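You operate a simulated robot arm through the tools that you are given. There is no shell and no other tool. Be economical: measure what you need, move in short steps, check, and stop when the job is done.

The job below is to be done with a simulated two-armed robot. You get a single attempt, and the scene is never put back.

Task
Shut the tap and swap the spray head for the orange one.
Fine: tap first; hold the hose handle while you pull; old head in the tray; handle stays in its holder.

The check looks at the end state, three seconds after you hand in, the way a careful person would. Anything else that was tipped, shoved, dropped, spilled or broken makes it a failure.

Robot
Two 6-joint arms with two-finger parallel grippers on one trunk, on a base that drives. Base frame: it is fixed to the floor where the robot stands at the start and does not move with it; the origin is under the middle of the robot, x ahead of it, y to its left, z up. Lengths are in cm, angles in degrees, forces in N, time in s.
The left shoulder is at the start at [6, 18.7, 122.2], the right one opposite. With the tool pointing down near the work surface each hand reaches from about 22 to 62 cm from the robot's upright axis, wherever it stands, measured 20 degrees to its own side. Places, roughly: white tap lever [40, 0, 90]; inside the spray head tray [40, -70, 90]. Payload 1.57 kg a hand.
Tool frame (each hand has its own): the origin (TCP) lies between the finger pads and is the grasp point; the fingertips stand 3 cm ahead of it; z points along the fingers, y is the line along which they close. Largest opening 11 cm; finger width 2.4, thickness 1.2; the body of the gripper, 4.8 by 11.2 cm, starts 7.8 cm behind the TCP.
Orientation is told as [roll, pitch, yaw] about the base's x, y, z axes, in that order, counted from this pose: with the fingers straight down and closing along the base's y, the tool's x points along the base's -x, its y along +y and its z along -z.

Tools
- The arms move only by the tool step_arm. It takes "left_rows", "right_rows" or both (then of equal length, played together; a hand with none holds still); each is one flat list of numbers, 6 for each row, row after row: the shift along the tool's x, y, z in cm, then the turn, a rotation vector about the tool's x, y, z in degrees. In form: [dx, dy, dz, wx, wy, wz, dx, dy, dz, wx, wy, wz, ...]. A call has 1 to 20 rows; each row is the pose to reach, as a shift and turn from the pose commanded when the call began, along the tool's axes at that moment. "left_grip" and "right_grip" are, for a hand that has rows, the finger opening in cm, from 0 to 11, set as the call begins (left out, the last holds). Rows are played at 5 a second. More than 5 cm and 8.6 degrees between two rows, or a gripper value outside its range, and nothing of the call is played. A pose out of reach is approached as far as the arm can. The call stops where the force on the tool passes 40 N (or 10 N more than at its start, if that is more) or the arm is blocked; 0.2 s more then pass. The fingers move at their own pace (about 15.3 cm/s each) and stop on an object; they squeeze with about 25 N. The grip force told is the motor's: it shows also when the fingers shut on nothing. Time passes only in rows, and 0.2 s behind the last, so rows that repeat a pose let the fingers close. It gives the time, the measured TCP pose, the force on the tool (base axes), the opening and the grip force at its end, in the units of the frame above (readings bear some noise).
- Cameras (640 x 400 px; columns grow to the right, rows downward): "scene" is now at [0.97, -2.55, 175.76]; the picture's right is [-0.35, -0.94, 0.00], its down [-0.74, 0.28, -0.61] and it looks along [0.57, -0.22, -0.79] (base axes); focal length 284 px, centre (320, 200). "left" rides on the left gripper at [7, -1.6, -14.1] in its tool frame; the picture's right is [0.23, 0.97, 0.00], its down [-0.85, 0.20, -0.48] and it looks along [-0.47, 0.11, 0.88] (tool axes); focal length 222 px, centre (320, 200). "right" rides on the right gripper at [7, 1.6, -14.1] in its tool frame; the picture's right is [-0.23, 0.97, 0.00], its down [-0.86, -0.20, -0.48] and it looks along [-0.47, -0.11, 0.88] (tool axes); focal length 222 px, centre (320, 200).
- camera(camera): a new picture of that camera. It takes no simulated time.
- move_column(by): slides the trunk up (or, below 0, down) by that many cm; the arms and the scene camera ride with it, the base frame stays. It gives what a move gives, with no picture.
- steer(legs): drives the robot by 1 to 6 legs, each [ahead, left, turn to the left] in cm, cm and degrees, along the robot's own axes; the way and the turn of a leg run together, so that a leg with both is an arc; at most 150 cm and 180 degrees a leg. The arms and the cameras ride along, it lands a little off, and it stops where it bumps. It gives what a move gives.
- turn_head(pan, tilt): turns the head with the scene camera to pan (to the left, within 86 degrees either way) and tilt (down, from -29 to 69), counted from straight ahead of the robot. It gives what a move gives.
- measure_at(camera, pixels): for up to 12 pixels [column, row] of the newest picture of that camera ("zoom" is the newest enlarged one), the place [x, y, z] in the base frame of the surface seen there, good to about 0.2 cm. It takes no simulated time.
- inspect(camera, box): a new picture of the part [left, top, right, bottom] of that camera's present view, enlarged. It takes no simulated time.
- close_job(): hands the job in; it is judged then, once.

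Work in short steps. Measure before you move; look again where a grasp or a placing could have gone wrong, and mend it. You have 80 turns and 78 pictures in all, those below and enlarged ones among them. Open the grippers and draw the arms clear of the work before you hand the job in, unless the task says otherwise; then end with one line.

The tools are called after "Emit:" by a JSON object that holds its "op" and its "data". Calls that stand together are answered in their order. step_arm: Moves the arms, as the interface text tells. Its arguments: {"type":"object","properties":{"left_rows":{"type":"array","items":{"type":"number"}},"left_grip":{"type":"number"},"right_rows":{"type":"array","items":{"type":"number"}},"right_grip":{"type":"number"}},"required":[]} The other tools are called the same way: move_column (by) slides the trunk up or down; steer (legs) drives the base; turn_head (pan, tilt) turns the head that bears the scene camera; camera (camera) takes a picture; measure_at (camera, pixels) gives the place of the surface under pixels of a picture; inspect (camera, box) takes an enlarged picture of a part of a camera's view; close_job () hands the job in.

At the start:

```text
time: 0.0
left_tcp_pos: [34.33, -0.82, 144.42]
left_orientation: [0.0, 0.0, 0.0]
left_force: [0.2, 0.3, -0.1]
left_gripper_width: 11.0
left_grasp_force: 0.0
right_tcp_pos: [26.41, -35.87, 137.79]
right_orientation: [-0.1, 0.0, 0.1]
right_force: [0.0, 0.3, 0.0]
right_gripper_width: 11.0
right_grasp_force: 0.1
trunk travel left (down, up): [-85.0, 14.0]
robot x, y, heading: [-0.1, 0.34, -0.0]
head pan, tilt: [-20.7, 52.4]
```

scene: 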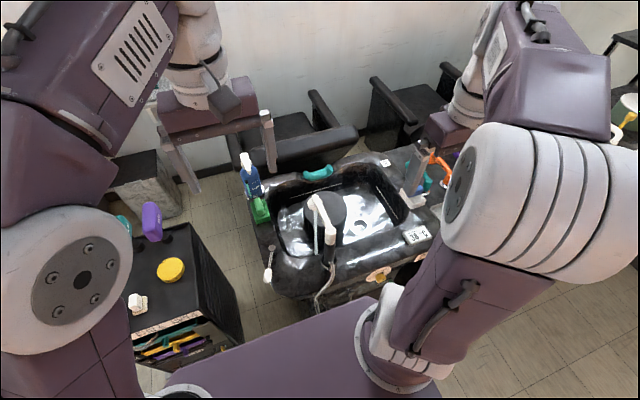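
right: 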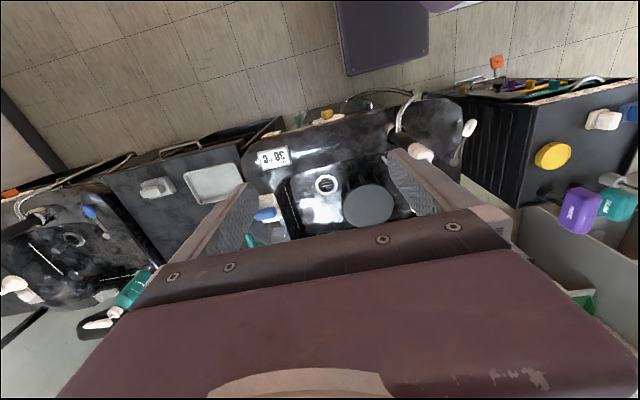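
left: 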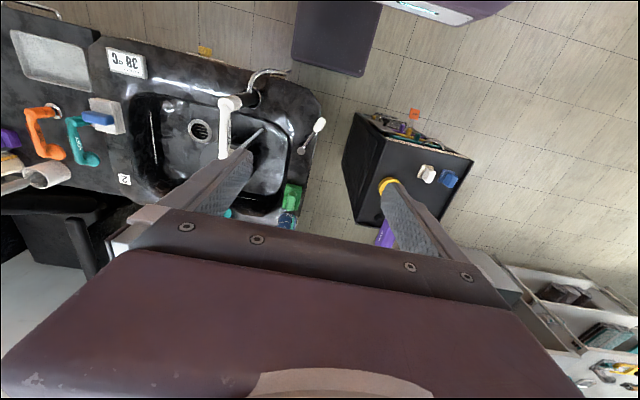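

I see the basin near the centre of the scene picture, with the white lever around (268,275) and the spray handle around (320,220). I enlarge both for details.

Emit:
{"op": "inspect", "data": {"camera": "scene", "box": [220, 130, 480, 320]}}

Emit:
{"op": "inspect", "data": {"camera": "left", "box": [0, 0, 340, 220]}}

```text
2.11 times, centred on (350, 225) of scene
```

zoom: 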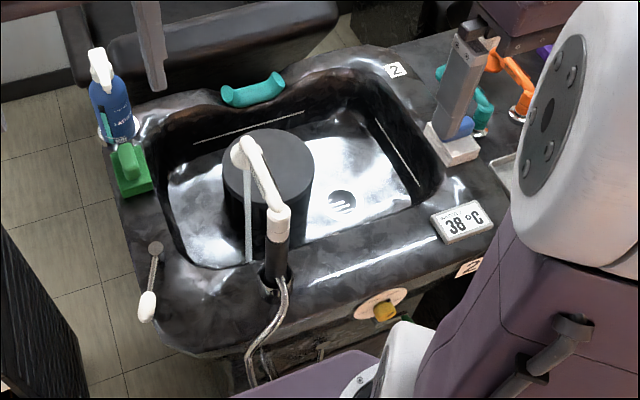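

```text
1.82 times, centred on (170, 110) of left
```

zoom: 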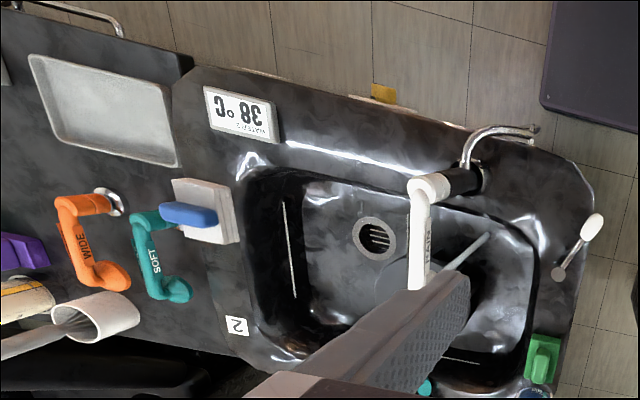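

The orange "WIDE" head, teal "SOFT" head, tray and white head on a black handle are visible. I measure the key points.

Emit:
{"op": "measure_at", "data": {"camera": "zoom", "pixels": [[591, 227], [558, 273], [428, 187], [418, 280], [468, 180], [478, 178], [92, 202], [108, 270], [112, 202], [105, 110], [158, 222], [470, 240]]}}

Emit:
{"op": "measure_at", "data": {"camera": "left", "pixels": [[318, 126], [302, 151], [230, 103], [224, 155], [250, 99], [255, 99], [50, 109], [58, 147], [40, 112], [58, 58], [85, 160], [265, 130]]}}

Emit:
{"op": "inspect", "data": {"camera": "left", "box": [200, 50, 340, 240]}}

```text
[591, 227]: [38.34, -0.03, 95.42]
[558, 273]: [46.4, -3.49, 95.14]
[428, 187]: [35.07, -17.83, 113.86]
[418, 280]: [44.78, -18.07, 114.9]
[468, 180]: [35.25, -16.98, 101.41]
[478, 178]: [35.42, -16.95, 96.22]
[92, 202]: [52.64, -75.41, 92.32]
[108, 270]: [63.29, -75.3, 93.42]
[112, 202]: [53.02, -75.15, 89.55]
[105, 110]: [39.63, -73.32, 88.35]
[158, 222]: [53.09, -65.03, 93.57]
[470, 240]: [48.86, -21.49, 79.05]
```

```text
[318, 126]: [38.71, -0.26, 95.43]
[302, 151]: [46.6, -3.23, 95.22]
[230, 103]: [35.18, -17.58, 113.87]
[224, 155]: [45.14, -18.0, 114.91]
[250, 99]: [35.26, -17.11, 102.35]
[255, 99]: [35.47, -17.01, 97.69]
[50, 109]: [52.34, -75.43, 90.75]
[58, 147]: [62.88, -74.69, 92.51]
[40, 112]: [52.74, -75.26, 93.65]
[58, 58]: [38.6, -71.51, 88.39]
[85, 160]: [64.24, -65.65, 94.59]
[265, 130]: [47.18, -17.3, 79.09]
```

```text
2.11 times, centred on (270, 145) of left
```

zoom: 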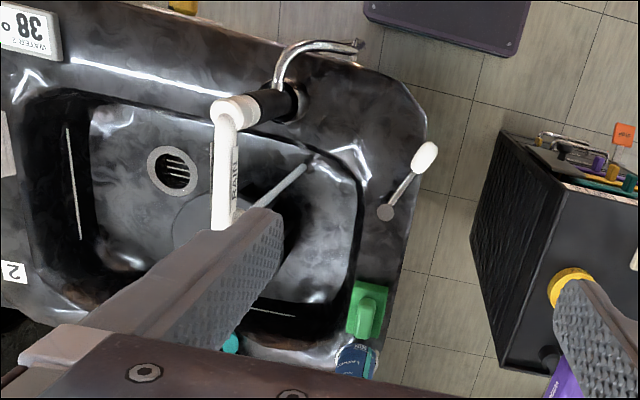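

The lever's pivot is at about (46.5,-3.4,95) and its knob at (38.4,-0.1,95.4). I lower the left hand with open fingers to look closer at the tap before touching it.

Emit:
{"op": "step_arm", "data": {"left_rows": [0, 0.5, 4, 0, 0, 0, 0, 1, 8, 0, 0, 0, 0, 2, 12, 0, 0, 0, 1, 3, 16, 0, 0, 0, 2, 4, 20, 0, 0, 0, 3, 5, 24, 0, 0, 0]}}

Emit:
{"op": "inspect", "data": {"camera": "left", "box": [160, 0, 480, 200]}}

Emit:
{"op": "inspect", "data": {"camera": "scene", "box": [240, 190, 360, 310]}}

```text
time: 1.4
left_tcp_pos: [31.48, 4.3, 120.35]
left_orientation: [0.0, 0.0, -0.1]
left_force: [-0.1, 0.9, 0.6]
left_gripper_width: 10.99
left_grasp_force: 0.1
right_tcp_pos: [26.25, -35.81, 137.88]
right_orientation: [0.0, 0.0, -0.1]
right_force: [0.2, 0.3, 0.6]
right_gripper_width: 10.99
right_grasp_force: 0.2
trunk travel left (down, up): [-85.0, 14.0]
robot x, y, heading: [0.0, 0.31, -0.2]
head pan, tilt: [-20.7, 52.4]
```

```text
2.00 times, centred on (320, 100) of left
```

zoom: 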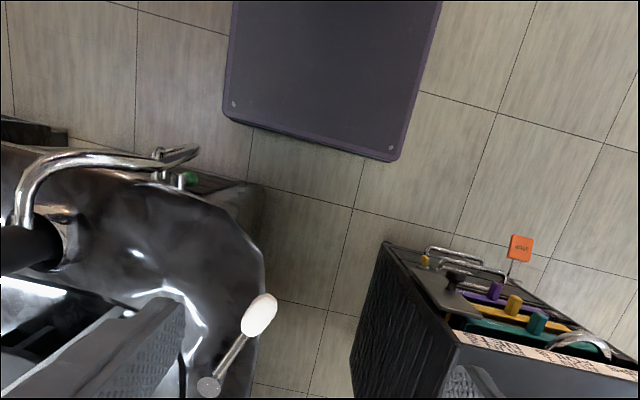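

```text
3.33 times, centred on (300, 250) of scene
```

zoom: 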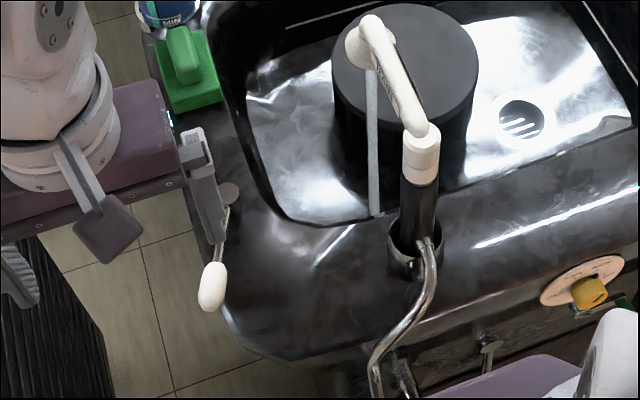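

No marking for the lever's shut direction is visible yet. I check the neighbouring station and the front label for hints.

Emit:
{"op": "inspect", "data": {"camera": "right", "box": [0, 160, 200, 360]}}

Emit:
{"op": "turn_head", "data": {"pan": -45, "tilt": 40}}

Emit:
{"op": "camera", "data": {"camera": "scene"}}

```text
2.00 times, centred on (100, 260) of right
```

zoom: 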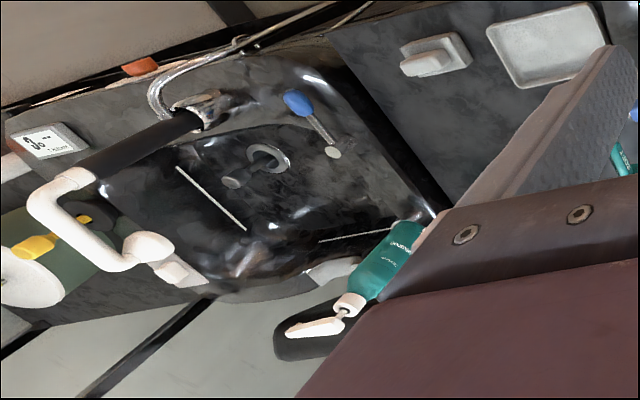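

```text
time: 2.3
left_tcp_pos: [31.34, 4.22, 120.44]
left_orientation: [-0.1, 0.0, -0.1]
left_force: [0.1, -0.1, 0.0]
left_gripper_width: 11.02
left_grasp_force: 0.0
right_tcp_pos: [26.29, -35.76, 137.86]
right_orientation: [0.1, 0.0, 0.1]
right_force: [0.3, 0.4, 0.2]
right_gripper_width: 11.02
right_grasp_force: 0.1
trunk travel left (down, up): [-85.0, 14.0]
robot x, y, heading: [-0.22, -0.2, -0.1]
head pan, tilt: [-45.0, 40.0]
```

```text
68 pictures are left
```

scene: 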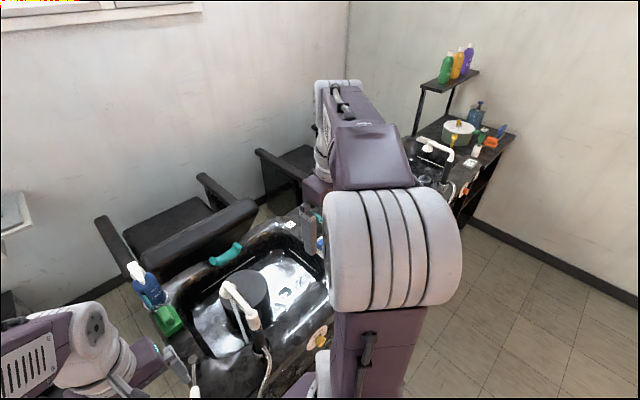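

The neighbour's lever (blue) has no water flowing; I measure its direction for comparison and look at our front label.

Emit:
{"op": "inspect", "data": {"camera": "right", "box": [60, 190, 140, 250]}}

Emit:
{"op": "measure_at", "data": {"camera": "zoom", "pixels": [[270, 110], [420, 370], [360, 250], [500, 370], [150, 100]]}}

Emit:
{"op": "inspect", "data": {"camera": "scene", "box": [160, 280, 340, 400]}}

```text
6.67 times, centred on (100, 220) of right
```

zoom: 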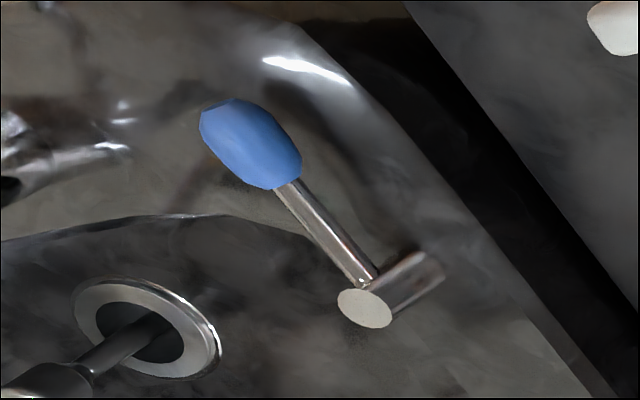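

```text
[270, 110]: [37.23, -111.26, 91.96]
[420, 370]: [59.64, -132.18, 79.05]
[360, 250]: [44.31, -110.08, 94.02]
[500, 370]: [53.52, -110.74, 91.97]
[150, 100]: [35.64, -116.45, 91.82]
```

```text
3.33 times, centred on (250, 340) of scene
```

zoom: 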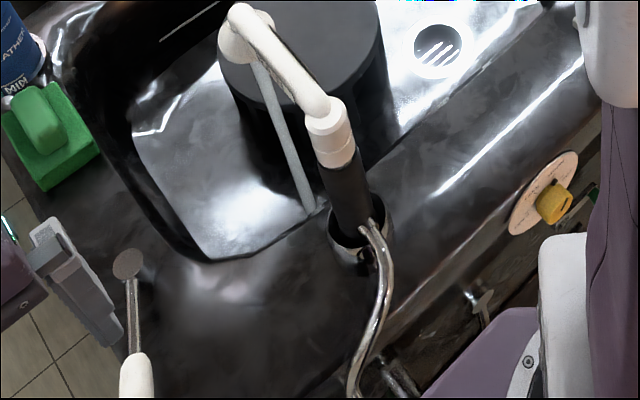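

I measure the blue knob and pivot directly in the right view.

Emit:
{"op": "camera", "data": {"camera": "right"}}

Emit:
{"op": "measure_at", "data": {"camera": "right", "pixels": [[89, 211], [91, 213], [107, 236], [98, 223], [115, 230]]}}

Emit:
{"op": "measure_at", "data": {"camera": "zoom", "pixels": [[128, 262], [137, 375], [131, 310], [180, 300], [75, 265], [555, 200], [520, 210], [350, 230]]}}

```text
65 pictures are left
```

right: 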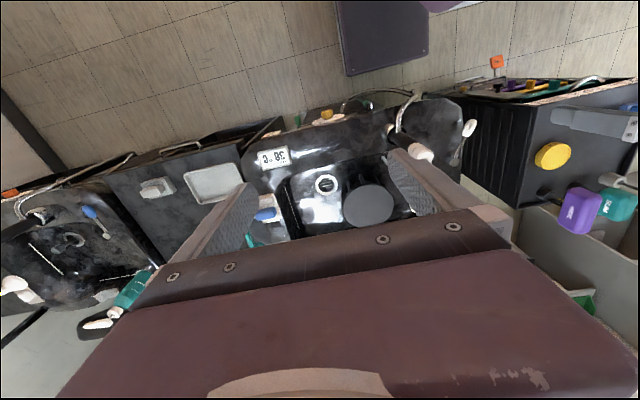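

```text
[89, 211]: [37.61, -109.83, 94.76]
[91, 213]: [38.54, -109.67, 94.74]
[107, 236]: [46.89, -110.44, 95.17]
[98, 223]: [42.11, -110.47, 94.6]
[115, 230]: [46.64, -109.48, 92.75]
```

```text
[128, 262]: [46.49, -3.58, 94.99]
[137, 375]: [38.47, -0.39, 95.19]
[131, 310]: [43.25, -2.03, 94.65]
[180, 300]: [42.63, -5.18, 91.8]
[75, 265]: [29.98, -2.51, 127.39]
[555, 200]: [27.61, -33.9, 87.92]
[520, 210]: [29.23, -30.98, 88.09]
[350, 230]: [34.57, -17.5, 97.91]
```

The neighbour's shut lever points straight toward -x, while ours is swung about 21° to +y, so shut is probably straight toward -x. I bring the left hand over the knob with a 4.5 cm opening and descend to just above it.

Emit:
{"op": "step_arm", "data": {"left_rows": [-3, -2, 3, 0, 0, 0, -7, -4.5, 6, 0, 0, 0, -7, -4.5, 11, 0, 0, 0, -7, -4.5, 16, 0, 0, 0], "left_grip": 4.5}}

Emit:
{"op": "camera", "data": {"camera": "left"}}

Emit:
{"op": "turn_head", "data": {"pan": -20, "tilt": 55}}

Emit:
{"op": "inspect", "data": {"camera": "scene", "box": [220, 130, 400, 290]}}

```text
refused: row 2 steps farther than a row can; nothing moved
```

```text
64 pictures are left
```

left: 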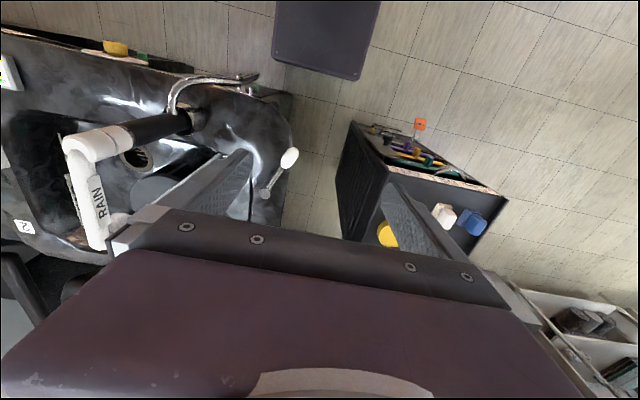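

```text
time: 3.2
left_tcp_pos: [31.34, 4.19, 120.51]
left_orientation: [0.0, -0.1, 0.0]
left_force: [0.5, -0.8, -0.2]
left_gripper_width: 11.0
left_grasp_force: 0.1
right_tcp_pos: [26.32, -35.75, 137.96]
right_orientation: [0.0, 0.0, 0.0]
right_force: [-0.4, 0.4, -0.1]
right_gripper_width: 11.02
right_grasp_force: 0.0
trunk travel left (down, up): [-85.0, 14.0]
robot x, y, heading: [-0.07, 0.22, 0.0]
head pan, tilt: [-20.0, 55.0]
```

```text
2.50 times, centred on (310, 210) of scene
```

zoom: 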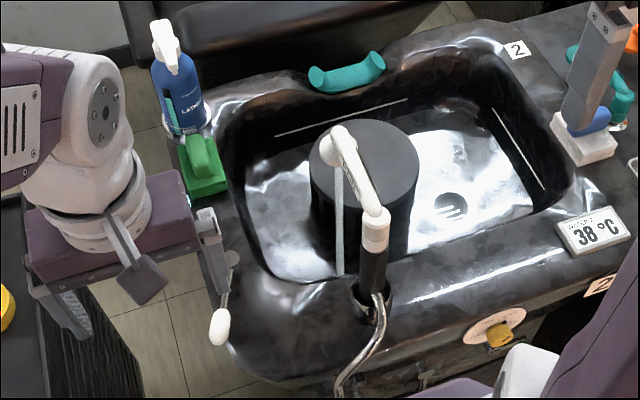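

The step limit refused it; I replay with smaller rows.

Emit:
{"op": "step_arm", "data": {"left_rows": [-2, -1.5, 2, 0, 0, 0, -4, -3, 4, 0, 0, 0, -6, -4, 7, 0, 0, 0, -7.2, -4.5, 11, 0, 0, 0, -7.2, -4.5, 15, 0, 0, 0, -7.2, -4.5, 18, 0, 0, 0], "left_grip": 4.5}}

Emit:
{"op": "inspect", "data": {"camera": "scene", "box": [220, 130, 400, 290]}}

Emit:
{"op": "camera", "data": {"camera": "left"}}

```text
time: 4.6
left_tcp_pos: [38.75, -0.38, 102.24]
left_orientation: [0.1, -0.2, 0.0]
left_force: [-0.1, -0.7, 0.8]
left_gripper_width: 4.49
left_grasp_force: 0.1
right_tcp_pos: [26.31, -35.83, 137.85]
right_orientation: [0.0, 0.0, 0.0]
right_force: [1.0, 0.1, -0.6]
right_gripper_width: 11.0
right_grasp_force: 0.0
trunk travel left (down, up): [-85.0, 14.0]
robot x, y, heading: [0.26, -0.33, -0.1]
head pan, tilt: [-20.0, 55.0]
```

```text
2.50 times, centred on (310, 210) of scene
```

zoom: 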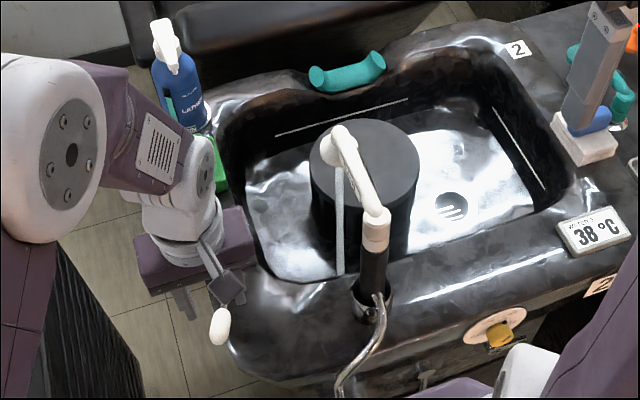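

```text
61 pictures are left
```

left: 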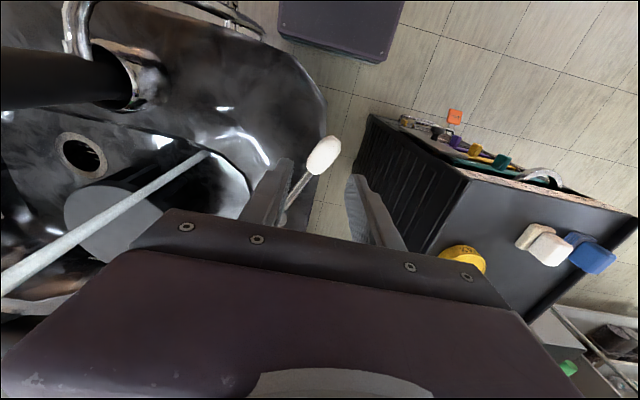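

The knob lies between the fingers. I descend to z≈96 and move -y gently, keeping the fingers loosely around the knob.

Emit:
{"op": "step_arm", "data": {"left_rows": [0, 0, 3, 0, 0, 0, 0, 0, 6, 0, 0, 0], "left_grip": 4.5}}

Emit:
{"op": "step_arm", "data": {"left_rows": [0, -0.5, 0, 0, 0, 0, 0, -1, 0, 0, 0, 0, 0.1, -1.5, 0, 0, 0, 0, 0.2, -2, 0, 0, 0, 0], "left_grip": 3}}

Emit:
{"op": "inspect", "data": {"camera": "scene", "box": [220, 130, 400, 290]}}

```text
time: 5.2
left_tcp_pos: [38.57, -0.29, 96.29]
left_orientation: [0.0, 0.0, 0.0]
left_force: [0.3, -0.9, -0.8]
left_gripper_width: 4.49
left_grasp_force: 0.0
right_tcp_pos: [26.38, -35.79, 137.8]
right_orientation: [-0.1, 0.0, 0.0]
right_force: [0.8, -0.1, 0.6]
right_gripper_width: 10.99
right_grasp_force: 0.0
trunk travel left (down, up): [-85.0, 14.0]
robot x, y, heading: [0.21, 0.04, 0.0]
head pan, tilt: [-20.0, 55.0]
```

```text
time: 6.2
left_tcp_pos: [38.3, -2.36, 96.4]
left_orientation: [0.0, 0.0, 0.0]
left_force: [0.0, 0.0, -0.2]
left_gripper_width: 3.08
left_grasp_force: 0.2
right_tcp_pos: [26.26, -35.88, 137.86]
right_orientation: [0.0, 0.0, 0.1]
right_force: [-0.7, 1.2, -0.9]
right_gripper_width: 10.99
right_grasp_force: 0.0
trunk travel left (down, up): [-85.0, 14.0]
robot x, y, heading: [-0.04, -0.15, -0.1]
head pan, tilt: [-20.0, 55.0]
```

```text
2.50 times, centred on (310, 210) of scene
```

zoom: 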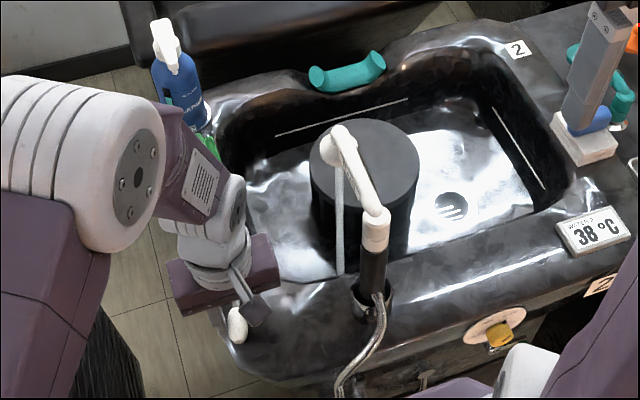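

The lever moves freely and the stream still runs; I continue toward -y until stop or the stream ends.

Emit:
{"op": "step_arm", "data": {"left_rows": [0, -0.5, 0, 0, 0, 0, 0, -1, 0, 0, 0, 0, 0, -1.5, 0, 0, 0, 0, 0, -2, 0, 0, 0, 0, 0, -2.5, 0, 0, 0, 0]}}

Emit:
{"op": "inspect", "data": {"camera": "scene", "box": [220, 130, 400, 290]}}

```text
time: 7.4
left_tcp_pos: [38.43, -4.54, 96.34]
left_orientation: [-0.1, 0.1, 0.2]
left_force: [1.0, 11.1, 2.0]
left_gripper_width: 4.0
left_grasp_force: 5.4
right_tcp_pos: [26.36, -35.49, 137.99]
right_orientation: [-0.1, 0.0, -0.1]
right_force: [-0.1, -0.4, 0.1]
right_gripper_width: 11.0
right_grasp_force: 0.0
trunk travel left (down, up): [-85.0, 14.0]
robot x, y, heading: [-0.15, -0.1, 0.2]
head pan, tilt: [-20.0, 55.0]
```

```text
2.50 times, centred on (310, 210) of scene
```

zoom: 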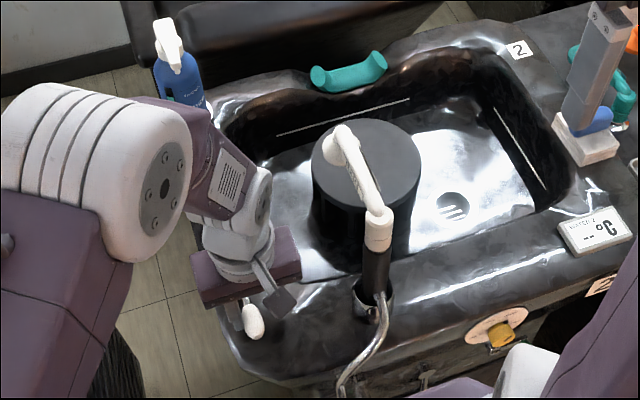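

The stream has ended, the display reads "--°C" and the lever is at its stop. I open and raise the left hand straight up, clear.

Emit:
{"op": "step_arm", "data": {"left_rows": [0, 0.6, 0, 0, 0, 0, 0, 0.6, 0, 0, 0, 0, 0, 0.6, -3, 0, 0, 0, 0, 0.6, -7, 0, 0, 0, 0, 0.6, -11, 0, 0, 0, 0, 0.6, -15, 0, 0, 0, 2, 2, -19, 0, 0, 0, 4, 2, -23, 0, 0, 0, 6, 2, -27, 0, 0, 0], "left_grip": 5.5}}

Emit:
{"op": "inspect", "data": {"camera": "left", "box": [0, 0, 340, 220]}}

Emit:
{"op": "inspect", "data": {"camera": "scene", "box": [260, 150, 380, 280]}}

```text
time: 9.4
left_tcp_pos: [32.09, -2.84, 123.41]
left_orientation: [-0.1, 0.0, 0.0]
left_force: [-0.3, 0.1, 1.7]
left_gripper_width: 5.51
left_grasp_force: 0.1
right_tcp_pos: [26.1, -35.8, 137.91]
right_orientation: [0.0, -0.1, 0.0]
right_force: [0.1, 0.5, -0.8]
right_gripper_width: 11.0
right_grasp_force: 0.1
trunk travel left (down, up): [-85.0, 14.0]
robot x, y, heading: [-0.46, 0.36, -0.2]
head pan, tilt: [-20.0, 55.0]
```

```text
1.82 times, centred on (170, 110) of left
```

zoom: 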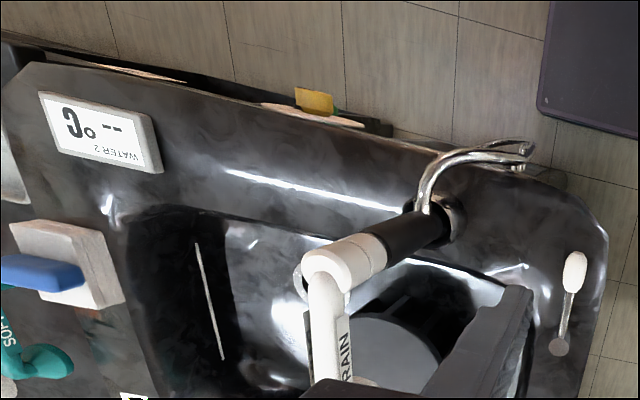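

```text
3.08 times, centred on (320, 215) of scene
```

zoom: 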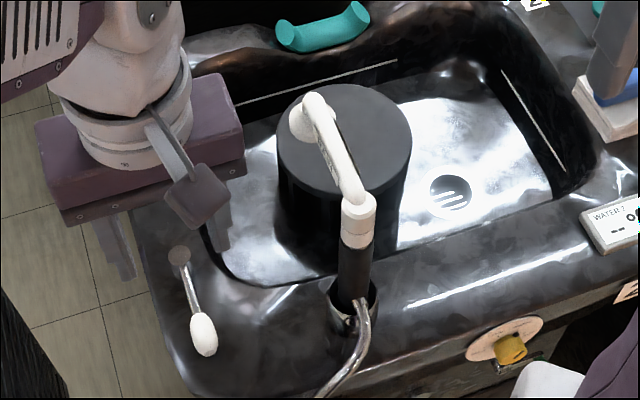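

The lever now points toward -x and the water is off. I measure the handle, collar and head to plan the two-handed pull.

Emit:
{"op": "measure_at", "data": {"camera": "zoom", "pixels": [[358, 200], [358, 222], [358, 240], [355, 255], [354, 280], [353, 296], [332, 290], [376, 295], [340, 165], [318, 110], [300, 125], [345, 222]]}}

Emit:
{"op": "measure_at", "data": {"camera": "left", "pixels": [[170, 147], [185, 138], [203, 130], [212, 125], [225, 120], [240, 116], [247, 102], [233, 105], [320, 60], [370, 62]]}}

Emit:
{"op": "inspect", "data": {"camera": "scene", "box": [300, 180, 360, 280]}}

```text
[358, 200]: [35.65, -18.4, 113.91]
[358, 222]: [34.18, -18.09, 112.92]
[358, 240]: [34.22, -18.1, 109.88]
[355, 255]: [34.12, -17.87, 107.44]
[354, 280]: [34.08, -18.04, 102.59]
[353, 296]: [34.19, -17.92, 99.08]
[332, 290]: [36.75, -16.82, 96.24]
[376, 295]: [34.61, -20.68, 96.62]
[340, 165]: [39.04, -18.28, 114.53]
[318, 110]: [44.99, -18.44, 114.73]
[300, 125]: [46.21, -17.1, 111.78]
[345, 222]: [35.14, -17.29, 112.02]
```

```text
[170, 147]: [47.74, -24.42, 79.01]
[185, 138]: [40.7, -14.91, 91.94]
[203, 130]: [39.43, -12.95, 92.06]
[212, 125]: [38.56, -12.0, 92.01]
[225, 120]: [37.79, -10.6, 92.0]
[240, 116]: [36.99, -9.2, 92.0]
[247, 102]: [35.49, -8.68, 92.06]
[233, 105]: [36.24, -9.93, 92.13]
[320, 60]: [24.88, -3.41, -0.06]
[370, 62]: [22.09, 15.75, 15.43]
```

```text
4.00 times, centred on (330, 230) of scene
```

zoom: 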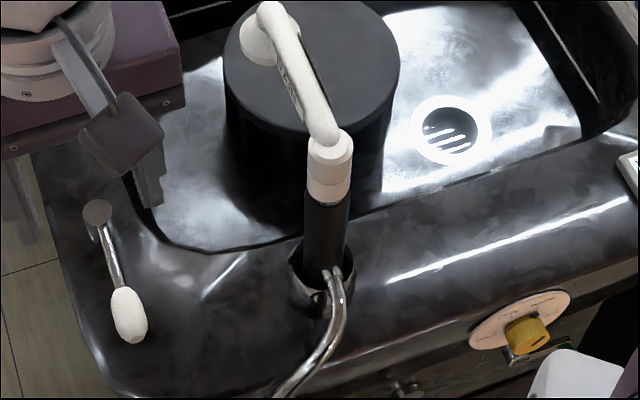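

The handle axis is near (35.8,-18.0), black from z≈96 to 108.5 and white collar above. Before driving right I check front clearances along the stations with the right camera.

Emit:
{"op": "measure_at", "data": {"camera": "right", "pixels": [[370, 75], [345, 75], [430, 55], [270, 130], [200, 145], [150, 158], [300, 118], [326, 113], [120, 165], [60, 185], [230, 130], [300, 100]]}}

Emit:
{"op": "inspect", "data": {"camera": "right", "box": [100, 60, 440, 260]}}

```text
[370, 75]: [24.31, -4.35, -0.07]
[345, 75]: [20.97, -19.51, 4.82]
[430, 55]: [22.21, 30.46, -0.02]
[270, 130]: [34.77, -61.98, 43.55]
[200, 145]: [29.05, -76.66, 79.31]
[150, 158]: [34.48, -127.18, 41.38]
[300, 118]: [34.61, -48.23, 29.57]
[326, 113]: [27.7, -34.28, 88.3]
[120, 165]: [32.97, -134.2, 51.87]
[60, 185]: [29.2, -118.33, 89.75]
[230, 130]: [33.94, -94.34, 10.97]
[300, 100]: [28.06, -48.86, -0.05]
```

```text
1.88 times, centred on (270, 160) of right
```

zoom: 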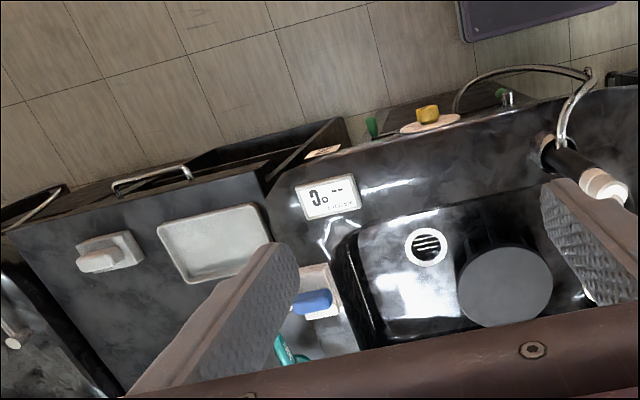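

Clear: the base front is at x≈23, fixtures start at ≈27. I raise the left hand and drive 40 cm to the right.

Emit:
{"op": "step_arm", "data": {"left_rows": [0, 0, -4.5, 0, 0, 0, 0, 0, -9, 0, 0, 0, 0, 0, -13.5, 0, 0, 0, 0, 0, -18, 0, 0, 0]}}

Emit:
{"op": "steer", "data": {"legs": [[0, -40, 0]]}}

Emit:
{"op": "turn_head", "data": {"pan": 0, "tilt": 55}}

Emit:
{"op": "camera", "data": {"camera": "scene"}}

Emit:
{"op": "camera", "data": {"camera": "right"}}

```text
time: 10.4
left_tcp_pos: [32.4, -3.0, 141.33]
left_orientation: [0.0, 0.1, 0.0]
left_force: [-0.6, 0.3, 0.6]
left_gripper_width: 5.52
left_grasp_force: 0.0
right_tcp_pos: [26.38, -35.78, 137.86]
right_orientation: [0.0, 0.1, 0.0]
right_force: [-0.5, -0.2, 0.9]
right_gripper_width: 11.01
right_grasp_force: 0.1
trunk travel left (down, up): [-85.0, 14.0]
robot x, y, heading: [-0.19, -0.13, -0.1]
head pan, tilt: [-20.0, 55.0]
```

```text
time: 12.9
left_tcp_pos: [32.26, -42.78, 141.34]
left_orientation: [-0.1, 0.0, -0.3]
left_force: [-0.6, 1.1, -1.0]
left_gripper_width: 5.5
left_grasp_force: 0.1
right_tcp_pos: [26.08, -75.72, 137.99]
right_orientation: [-0.2, 0.1, -0.2]
right_force: [-0.1, -0.2, 0.2]
right_gripper_width: 10.98
right_grasp_force: 0.0
trunk travel left (down, up): [-85.0, 14.0]
robot x, y, heading: [-0.13, -40.21, -0.1]
head pan, tilt: [-20.0, 55.0]
```

```text
time: 13.7
left_tcp_pos: [32.33, -43.15, 141.39]
left_orientation: [0.1, 0.0, -0.2]
left_force: [0.4, 0.2, 0.2]
left_gripper_width: 5.5
left_grasp_force: 0.0
right_tcp_pos: [26.13, -75.84, 137.84]
right_orientation: [-0.1, 0.0, -0.2]
right_force: [0.5, 0.2, 0.0]
right_gripper_width: 11.01
right_grasp_force: 0.1
trunk travel left (down, up): [-85.0, 14.0]
robot x, y, heading: [0.02, -40.0, -0.1]
head pan, tilt: [0.0, 55.0]
```

```text
54 pictures are left
```

scene: 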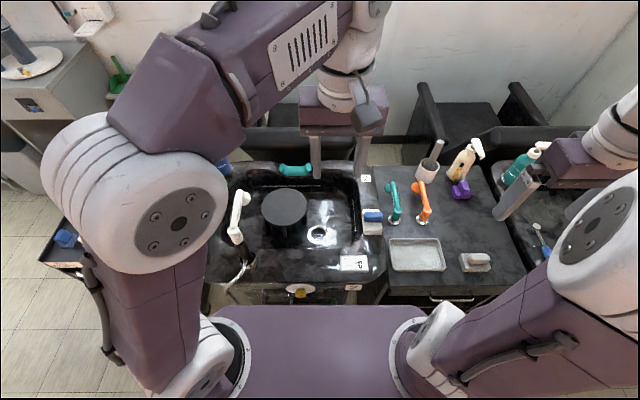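

```text
53 pictures are left
```

right: 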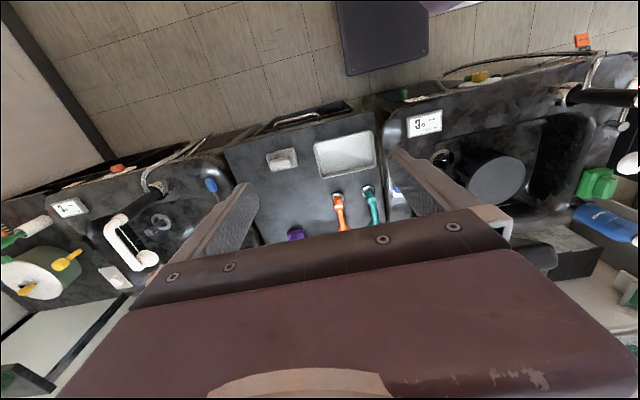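

I enlarge the orange head, tray, and the white head/handle from here.

Emit:
{"op": "inspect", "data": {"camera": "scene", "box": [360, 160, 480, 280]}}

Emit:
{"op": "measure_at", "data": {"camera": "zoom", "pixels": [[323, 195], [330, 165], [337, 105], [317, 90], [312, 75], [305, 88], [253, 190], [335, 180], [140, 330], [240, 330], [190, 250], [200, 300]]}}

Emit:
{"op": "inspect", "data": {"camera": "scene", "box": [210, 180, 270, 270]}}

```text
3.33 times, centred on (420, 220) of scene
```

zoom: 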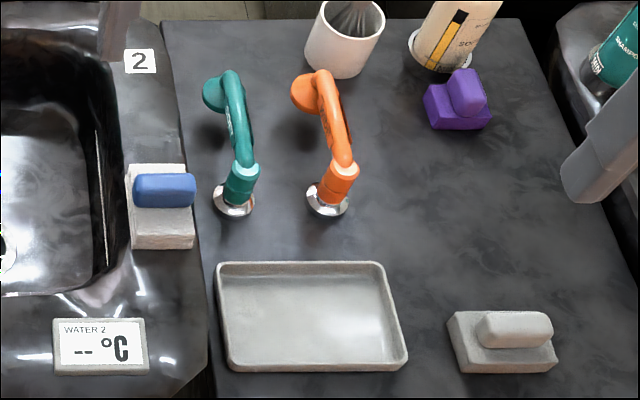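

```text
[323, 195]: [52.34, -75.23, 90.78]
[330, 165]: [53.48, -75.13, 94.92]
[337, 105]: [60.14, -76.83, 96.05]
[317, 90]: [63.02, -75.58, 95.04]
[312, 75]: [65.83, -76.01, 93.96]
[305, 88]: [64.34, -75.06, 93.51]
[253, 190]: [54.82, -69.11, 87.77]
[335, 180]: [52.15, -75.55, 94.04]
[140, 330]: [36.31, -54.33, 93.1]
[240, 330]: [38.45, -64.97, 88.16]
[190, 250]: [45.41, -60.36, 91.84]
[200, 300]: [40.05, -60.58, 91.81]
```

```text
4.44 times, centred on (240, 225) of scene
```

zoom: 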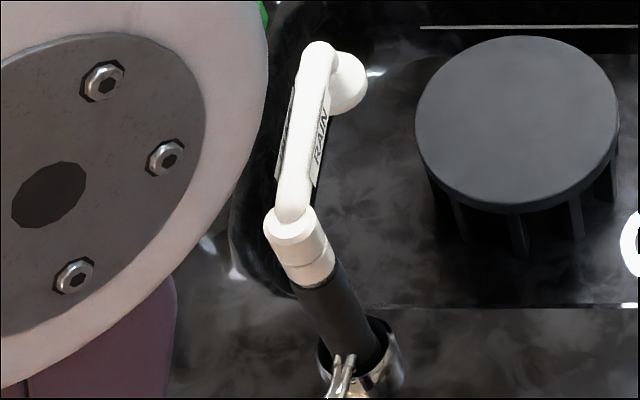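

The orange head's collar axis is near (53.7,-75.5) and it stands on a chrome peg. I measure tray corners and the teal neighbour.

Emit:
{"op": "inspect", "data": {"camera": "scene", "box": [360, 160, 480, 280]}}

Emit:
{"op": "measure_at", "data": {"camera": "zoom", "pixels": [[235, 277], [375, 277], [388, 352], [236, 355], [220, 265], [400, 365], [242, 183], [258, 180], [346, 170], [317, 184], [356, 190], [325, 130]]}}

```text
3.33 times, centred on (420, 220) of scene
```

zoom: 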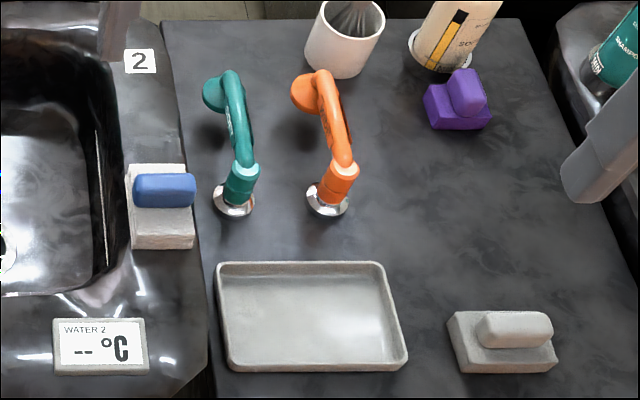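

```text
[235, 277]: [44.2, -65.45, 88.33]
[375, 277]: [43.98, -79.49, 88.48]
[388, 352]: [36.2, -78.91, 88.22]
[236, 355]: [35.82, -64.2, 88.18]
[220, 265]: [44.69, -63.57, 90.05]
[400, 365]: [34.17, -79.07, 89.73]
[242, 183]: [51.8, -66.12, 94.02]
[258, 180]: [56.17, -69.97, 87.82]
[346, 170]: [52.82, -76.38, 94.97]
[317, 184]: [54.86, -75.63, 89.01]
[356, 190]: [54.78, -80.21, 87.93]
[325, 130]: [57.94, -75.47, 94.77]
```

Tray inner spans x 35.5–44.3, y -64.3–-79.6. Now I swing the left hand to the +y side of the handle, high up, yawing it by -70° so it can come in tilted from that side.

Emit:
{"op": "step_arm", "data": {"left_rows": [0, 4.4, 0, 0, 0, 7.7, 0, 8.8, 0, 0, 0, 15.5, 0, 13.3, 0, 0, 0, 23.3, 0, 17.7, 0, 0, 0, 31.1, 0, 22.2, 0, 0, 0, 38.9, 0, 26.6, 0, 0, 0, 46.7, 0, 31, 0, 0, 0, 54.4, 0, 35.5, 0, 0, 0, 62.2, 0, 40, 0, 0, 0, 70], "left_grip": 6}}

Emit:
{"op": "step_arm", "data": {"left_rows": [0, 0, 0, 0, -8, 0, 0, 0, 0, 0, -16, 0, 0, 0, 0, 0, -24, 0, 0, 0, 0, 0, -32, 0, 0, 0, 0, 0, -40, 0, 0, 0, 0, 0, -48, 0, 0, 0, 0, 0, -52, 0]}}

Emit:
{"op": "camera", "data": {"camera": "scene"}}

```text
time: 15.7
left_tcp_pos: [32.35, -2.73, 141.31]
left_orientation: [0.0, -0.1, -70.2]
left_force: [0.7, 0.0, -0.7]
left_gripper_width: 5.99
left_grasp_force: 0.0
right_tcp_pos: [26.16, -75.73, 137.95]
right_orientation: [-0.1, 0.0, -0.2]
right_force: [-0.1, 0.3, -0.9]
right_gripper_width: 11.0
right_grasp_force: 0.1
trunk travel left (down, up): [-85.0, 14.0]
robot x, y, heading: [-0.05, -40.21, -0.3]
head pan, tilt: [0.0, 55.0]
```

```text
time: 17.3
left_tcp_pos: [32.6, -3.36, 141.02]
left_orientation: [0.4, -52.1, -70.2]
left_force: [-0.7, 0.2, 0.6]
left_gripper_width: 5.99
left_grasp_force: 0.0
left hand out of reach, approached as far as the arm can: row 7
right_tcp_pos: [26.14, -75.84, 137.95]
right_orientation: [0.0, -0.1, -0.2]
right_force: [-0.9, 0.3, 1.1]
right_gripper_width: 10.99
right_grasp_force: 0.0
trunk travel left (down, up): [-85.0, 14.0]
robot x, y, heading: [0.03, -40.04, -0.3]
head pan, tilt: [0.0, 55.0]
```

```text
49 pictures are left
```

scene: 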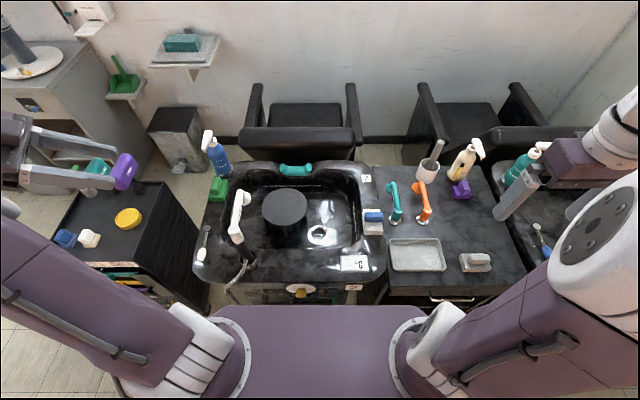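

The left hand reached the tilted pose. I lower it to a stand-off about 12 cm from the handle, on the +y side.

Emit:
{"op": "step_arm", "data": {"left_rows": [2.75, -0.25, 3, 0, 0, 0, 5.5, -0.5, 6, 0, 0, 0, 8.25, -0.75, 9, 0, 0, 0, 11, -1, 12, 0, 0, 0, 13.75, -1.2, 15, 0, 0, 0, 16.5, -1.4, 18, 0, 0, 0, 19.25, -1.7, 21, 0, 0, 0, 22, -1.95, 24, 0, 0, 0]}}

Emit:
{"op": "camera", "data": {"camera": "left"}}

Emit:
{"op": "inspect", "data": {"camera": "scene", "box": [130, 140, 330, 300]}}

```text
time: 19.1
left_tcp_pos: [32.7, -8.88, 108.79]
left_orientation: [-0.1, -52.0, -70.1]
left_force: [-0.5, 0.2, -0.4]
left_gripper_width: 6.0
left_grasp_force: 0.0
right_tcp_pos: [26.28, -75.79, 137.84]
right_orientation: [0.0, 0.0, -0.1]
right_force: [0.8, 0.8, -0.1]
right_gripper_width: 11.0
right_grasp_force: 0.0
trunk travel left (down, up): [-85.0, 14.0]
robot x, y, heading: [0.23, -40.0, -0.1]
head pan, tilt: [0.0, 55.0]
```

```text
48 pictures are left
```

left: 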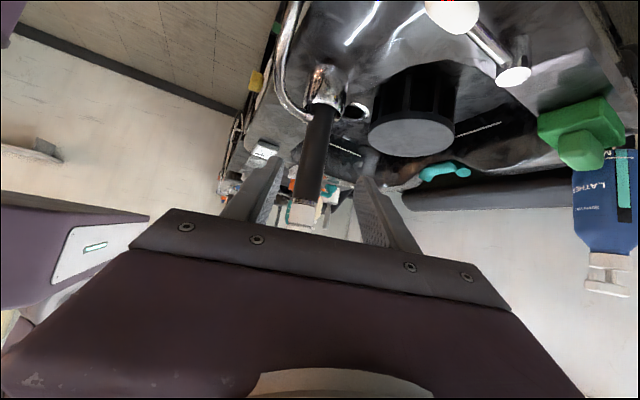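

```text
2.50 times, centred on (230, 220) of scene
```

zoom: 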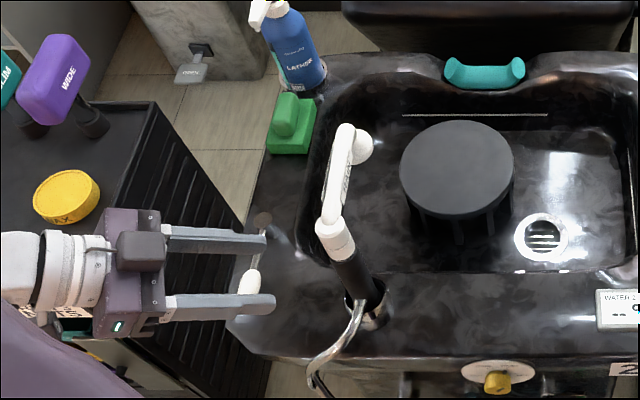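

The handle is centred between the fingers. I advance 12 cm along the tool axis (to about (35.9,-17.8,101.4)), then look.

Emit:
{"op": "step_arm", "data": {"left_rows": [0, 0, 4, 0, 0, 0, 0, 0, 8, 0, 0, 0, 0, 0, 11.8, 0, 0, 0]}}

Emit:
{"op": "camera", "data": {"camera": "left"}}

Emit:
{"op": "inspect", "data": {"camera": "scene", "box": [190, 160, 290, 270]}}

```text
time: 19.9
left_tcp_pos: [36.73, -16.84, 102.07]
left_orientation: [-0.5, -52.0, -69.9]
left_force: [-3.0, -0.8, -0.9]
left_gripper_width: 6.2
left_grasp_force: 1.4
left hand out of reach, approached as far as the arm can: row 3
right_tcp_pos: [26.04, -75.79, 137.85]
right_orientation: [0.1, 0.0, -0.1]
right_force: [0.1, -1.0, -1.0]
right_gripper_width: 10.98
right_grasp_force: 0.1
trunk travel left (down, up): [-85.0, 14.0]
robot x, y, heading: [-0.22, -40.25, 0.2]
head pan, tilt: [0.0, 55.0]
```

```text
46 pictures are left
```

left: 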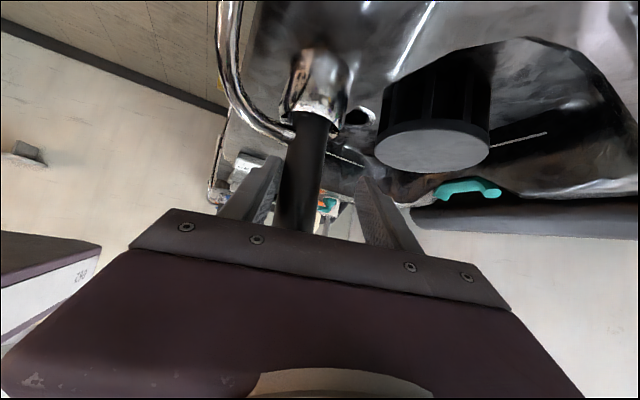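

```text
3.64 times, centred on (240, 215) of scene
```

zoom: 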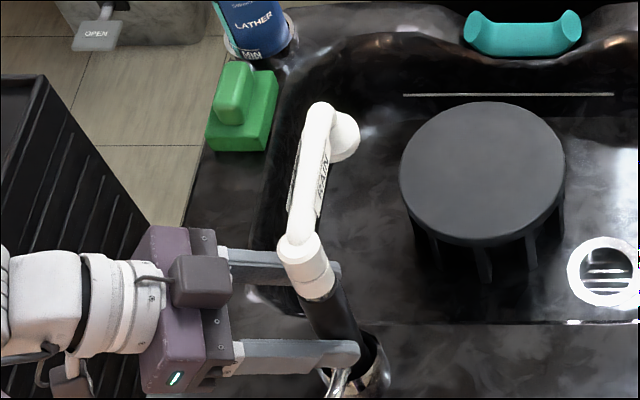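

The reach limit nudged the hand about 1 cm toward +x, so the -x finger touches the handle. I back up slightly and re-centre sideways.

Emit:
{"op": "step_arm", "data": {"left_rows": [0, 0, -1.2, 0, 0, 0, 0, -0.4, -1.2, 0, 0, 0, 0, -0.4, -1.2, 0, 0, 0]}}

Emit:
{"op": "inspect", "data": {"camera": "left", "box": [180, 60, 440, 240]}}

```text
time: 20.7
left_tcp_pos: [36.07, -15.97, 102.96]
left_orientation: [-0.1, -52.1, -70.1]
left_force: [-0.5, -0.4, 0.5]
left_gripper_width: 6.01
left_grasp_force: 0.0
right_tcp_pos: [26.12, -75.74, 137.92]
right_orientation: [0.0, -0.1, -0.2]
right_force: [-0.7, -0.8, -0.5]
right_gripper_width: 10.99
right_grasp_force: 0.1
trunk travel left (down, up): [-85.0, 14.0]
robot x, y, heading: [0.08, -40.34, -0.0]
head pan, tilt: [0.0, 55.0]
```

```text
2.22 times, centred on (310, 150) of left
```

zoom: 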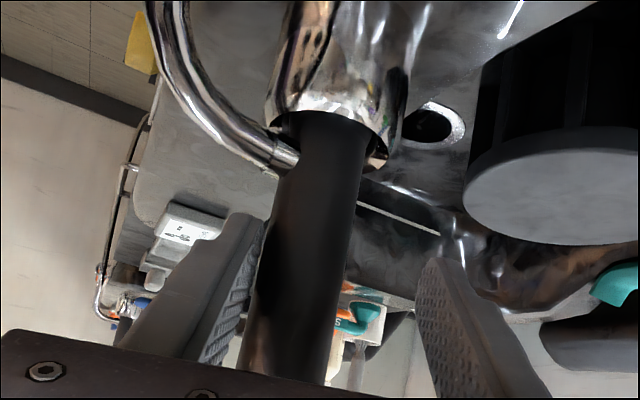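

The handle is still about 1 cm to the -y_t side; I shift by -1 along the tool's y and go forward 1.

Emit:
{"op": "step_arm", "data": {"left_rows": [0, -0.5, 0, 0, 0, 0, 0, -1, 0, 0, 0, 0, 0, -1, 0.6, 0, 0, 0, 0, -1, 1.2, 0, 0, 0]}}

Emit:
{"op": "inspect", "data": {"camera": "left", "box": [180, 60, 440, 240]}}

```text
time: 21.7
left_tcp_pos: [36.33, -16.44, 102.55]
left_orientation: [-0.5, -52.0, -69.9]
left_force: [0.8, -0.3, 0.8]
left_gripper_width: 6.03
left_grasp_force: 0.5
left hand out of reach, approached as far as the arm can: row 2, 3, 4
right_tcp_pos: [26.02, -75.85, 137.85]
right_orientation: [0.0, -0.1, -0.2]
right_force: [-0.2, -0.2, 0.8]
right_gripper_width: 10.99
right_grasp_force: 0.0
trunk travel left (down, up): [-85.0, 14.0]
robot x, y, heading: [-0.24, -39.78, -0.1]
head pan, tilt: [0.0, 55.0]
```

```text
2.22 times, centred on (310, 150) of left
```

zoom: 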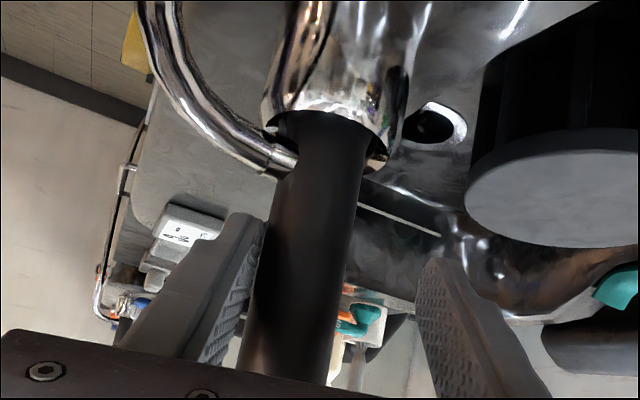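

The arm is at an inner limit with this yaw. I back off 10 cm and turn the hand further (yaw -90), which moves the wrist farther out.

Emit:
{"op": "step_arm", "data": {"left_rows": [0, 0.8, -1, 0, 0, 0, 0, 1, -4, 0, 0, 0, 0, 1, -8, 0, 0, 0, 0, 1, -11, 0, 0, 0, 0, 1, -11, 5.2, 0, 4.1, 0, 1, -11, 10.5, 0, 8.2, 0, 1, -11, 15.76, 0, 12.3]}}

```text
time: 23.3
left_tcp_pos: [34.34, -8.02, 109.39]
left_orientation: [0.0, -52.0, -90.2]
left_force: [-0.2, 0.2, -0.4]
left_gripper_width: 6.02
left_grasp_force: 0.0
right_tcp_pos: [26.15, -75.88, 137.88]
right_orientation: [0.0, 0.0, -0.2]
right_force: [0.6, -0.1, 0.0]
right_gripper_width: 10.98
right_grasp_force: 0.0
trunk travel left (down, up): [-85.0, 14.0]
robot x, y, heading: [0.11, -39.87, -0.1]
head pan, tilt: [0.0, 55.0]
```

Good orientation. I align x to 35.8 and advance 12.7 cm.

Emit:
{"op": "step_arm", "data": {"left_rows": [0, 1.46, 0, 0, 0, 0, 0, 1.46, 4, 0, 0, 0, 0, 1.46, 8, 0, 0, 0, 0, 1.46, 10.5, 0, 0, 0, 0, 1.46, 12.5, 0, 0, 0]}}

Emit:
{"op": "inspect", "data": {"camera": "left", "box": [180, 60, 440, 240]}}

```text
time: 24.5
left_tcp_pos: [35.82, -17.86, 101.77]
left_orientation: [0.0, -52.0, -90.1]
left_force: [0.1, 0.1, 0.6]
left_gripper_width: 6.03
left_grasp_force: 0.0
right_tcp_pos: [26.17, -76.03, 137.88]
right_orientation: [-0.1, 0.0, -0.2]
right_force: [0.4, 0.0, -0.3]
right_gripper_width: 10.98
right_grasp_force: 0.1
trunk travel left (down, up): [-85.0, 14.0]
robot x, y, heading: [0.42, -40.03, -0.2]
head pan, tilt: [0.0, 55.0]
```

```text
2.22 times, centred on (310, 150) of left
```

zoom: 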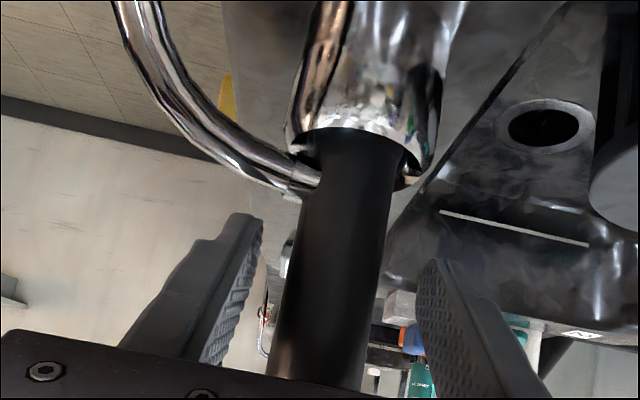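

The left hand is well centred on the handle. Before closing I check where the left arm runs, so the right arm can come across.

Emit:
{"op": "camera", "data": {"camera": "scene"}}

```text
41 pictures are left
```

scene: 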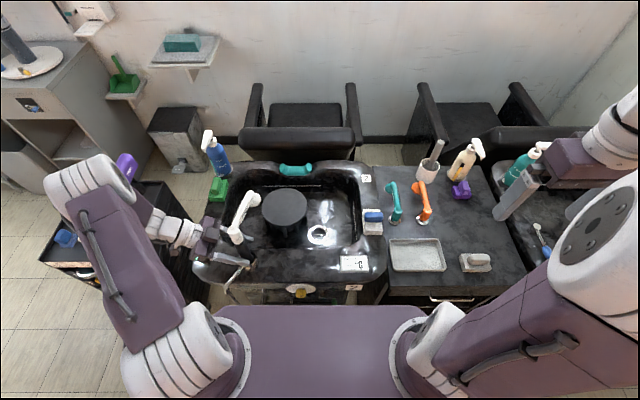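

The left arm is out of the way on the left. I bring the right hand across at height to above the collar (35.8,-18,126), in 13 rows.

Emit:
{"op": "step_arm", "data": {"right_rows": [-0.7, 4.5, 0, 0, 0, 0, -1.5, 9, 0, 0, 0, 0, -2.2, 13.5, 0, 0, 0, 0, -3, 18, 0, 0, 0, 0, -3.7, 22.5, 0, 0, 0, 0, -4.5, 27, 0, 0, 0, 0, -5.2, 31.5, 0, 0, 0, 0, -6, 36, 0, 0, 0, 0, -6.7, 40.5, 0, 0, 0, 0, -7.5, 45, 0, 0, 0, 0, -8.2, 49.5, 0, 0, 0, 0, -9, 54, 0, 0, 0, 0, -9.6, 57.9, 0, 0, 0, 0], "right_grip": 6}}

Emit:
{"op": "camera", "data": {"camera": "scene"}}

Emit:
{"op": "camera", "data": {"camera": "right"}}

```text
time: 27.3
left_tcp_pos: [35.85, -17.96, 101.86]
left_orientation: [0.1, -52.1, -90.3]
left_force: [0.3, 0.1, -0.5]
left_gripper_width: 5.99
left_grasp_force: 0.0
right_tcp_pos: [33.82, -22.37, 136.33]
right_orientation: [0.0, 0.0, -0.1]
right_force: [-0.8, 0.2, -0.1]
right_gripper_width: 5.99
right_grasp_force: 0.1
right hand out of reach, approached as far as the arm can: row 12, 13
trunk travel left (down, up): [-85.0, 14.0]
robot x, y, heading: [-0.17, -39.94, -0.3]
head pan, tilt: [0.0, 55.0]
```

```text
40 pictures are left
```

scene: 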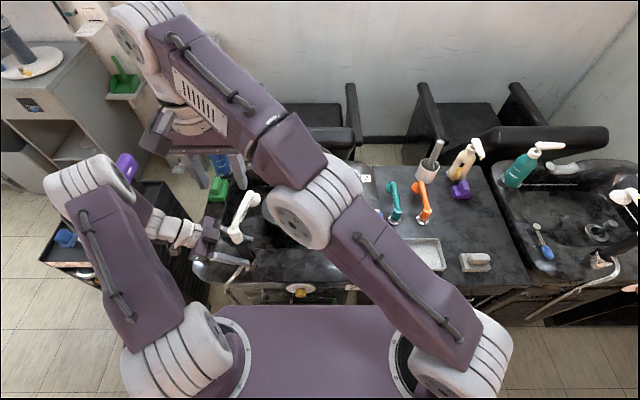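

```text
39 pictures are left
```

right: 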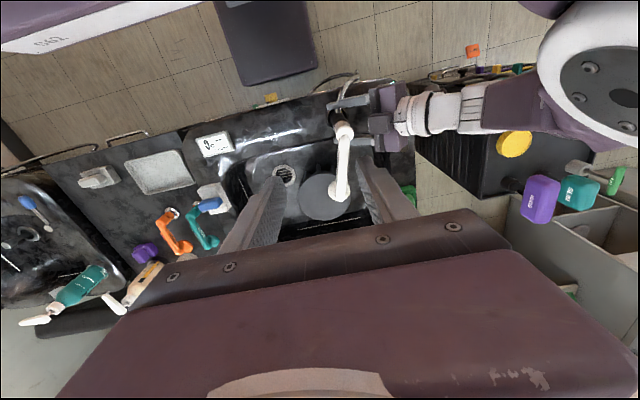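

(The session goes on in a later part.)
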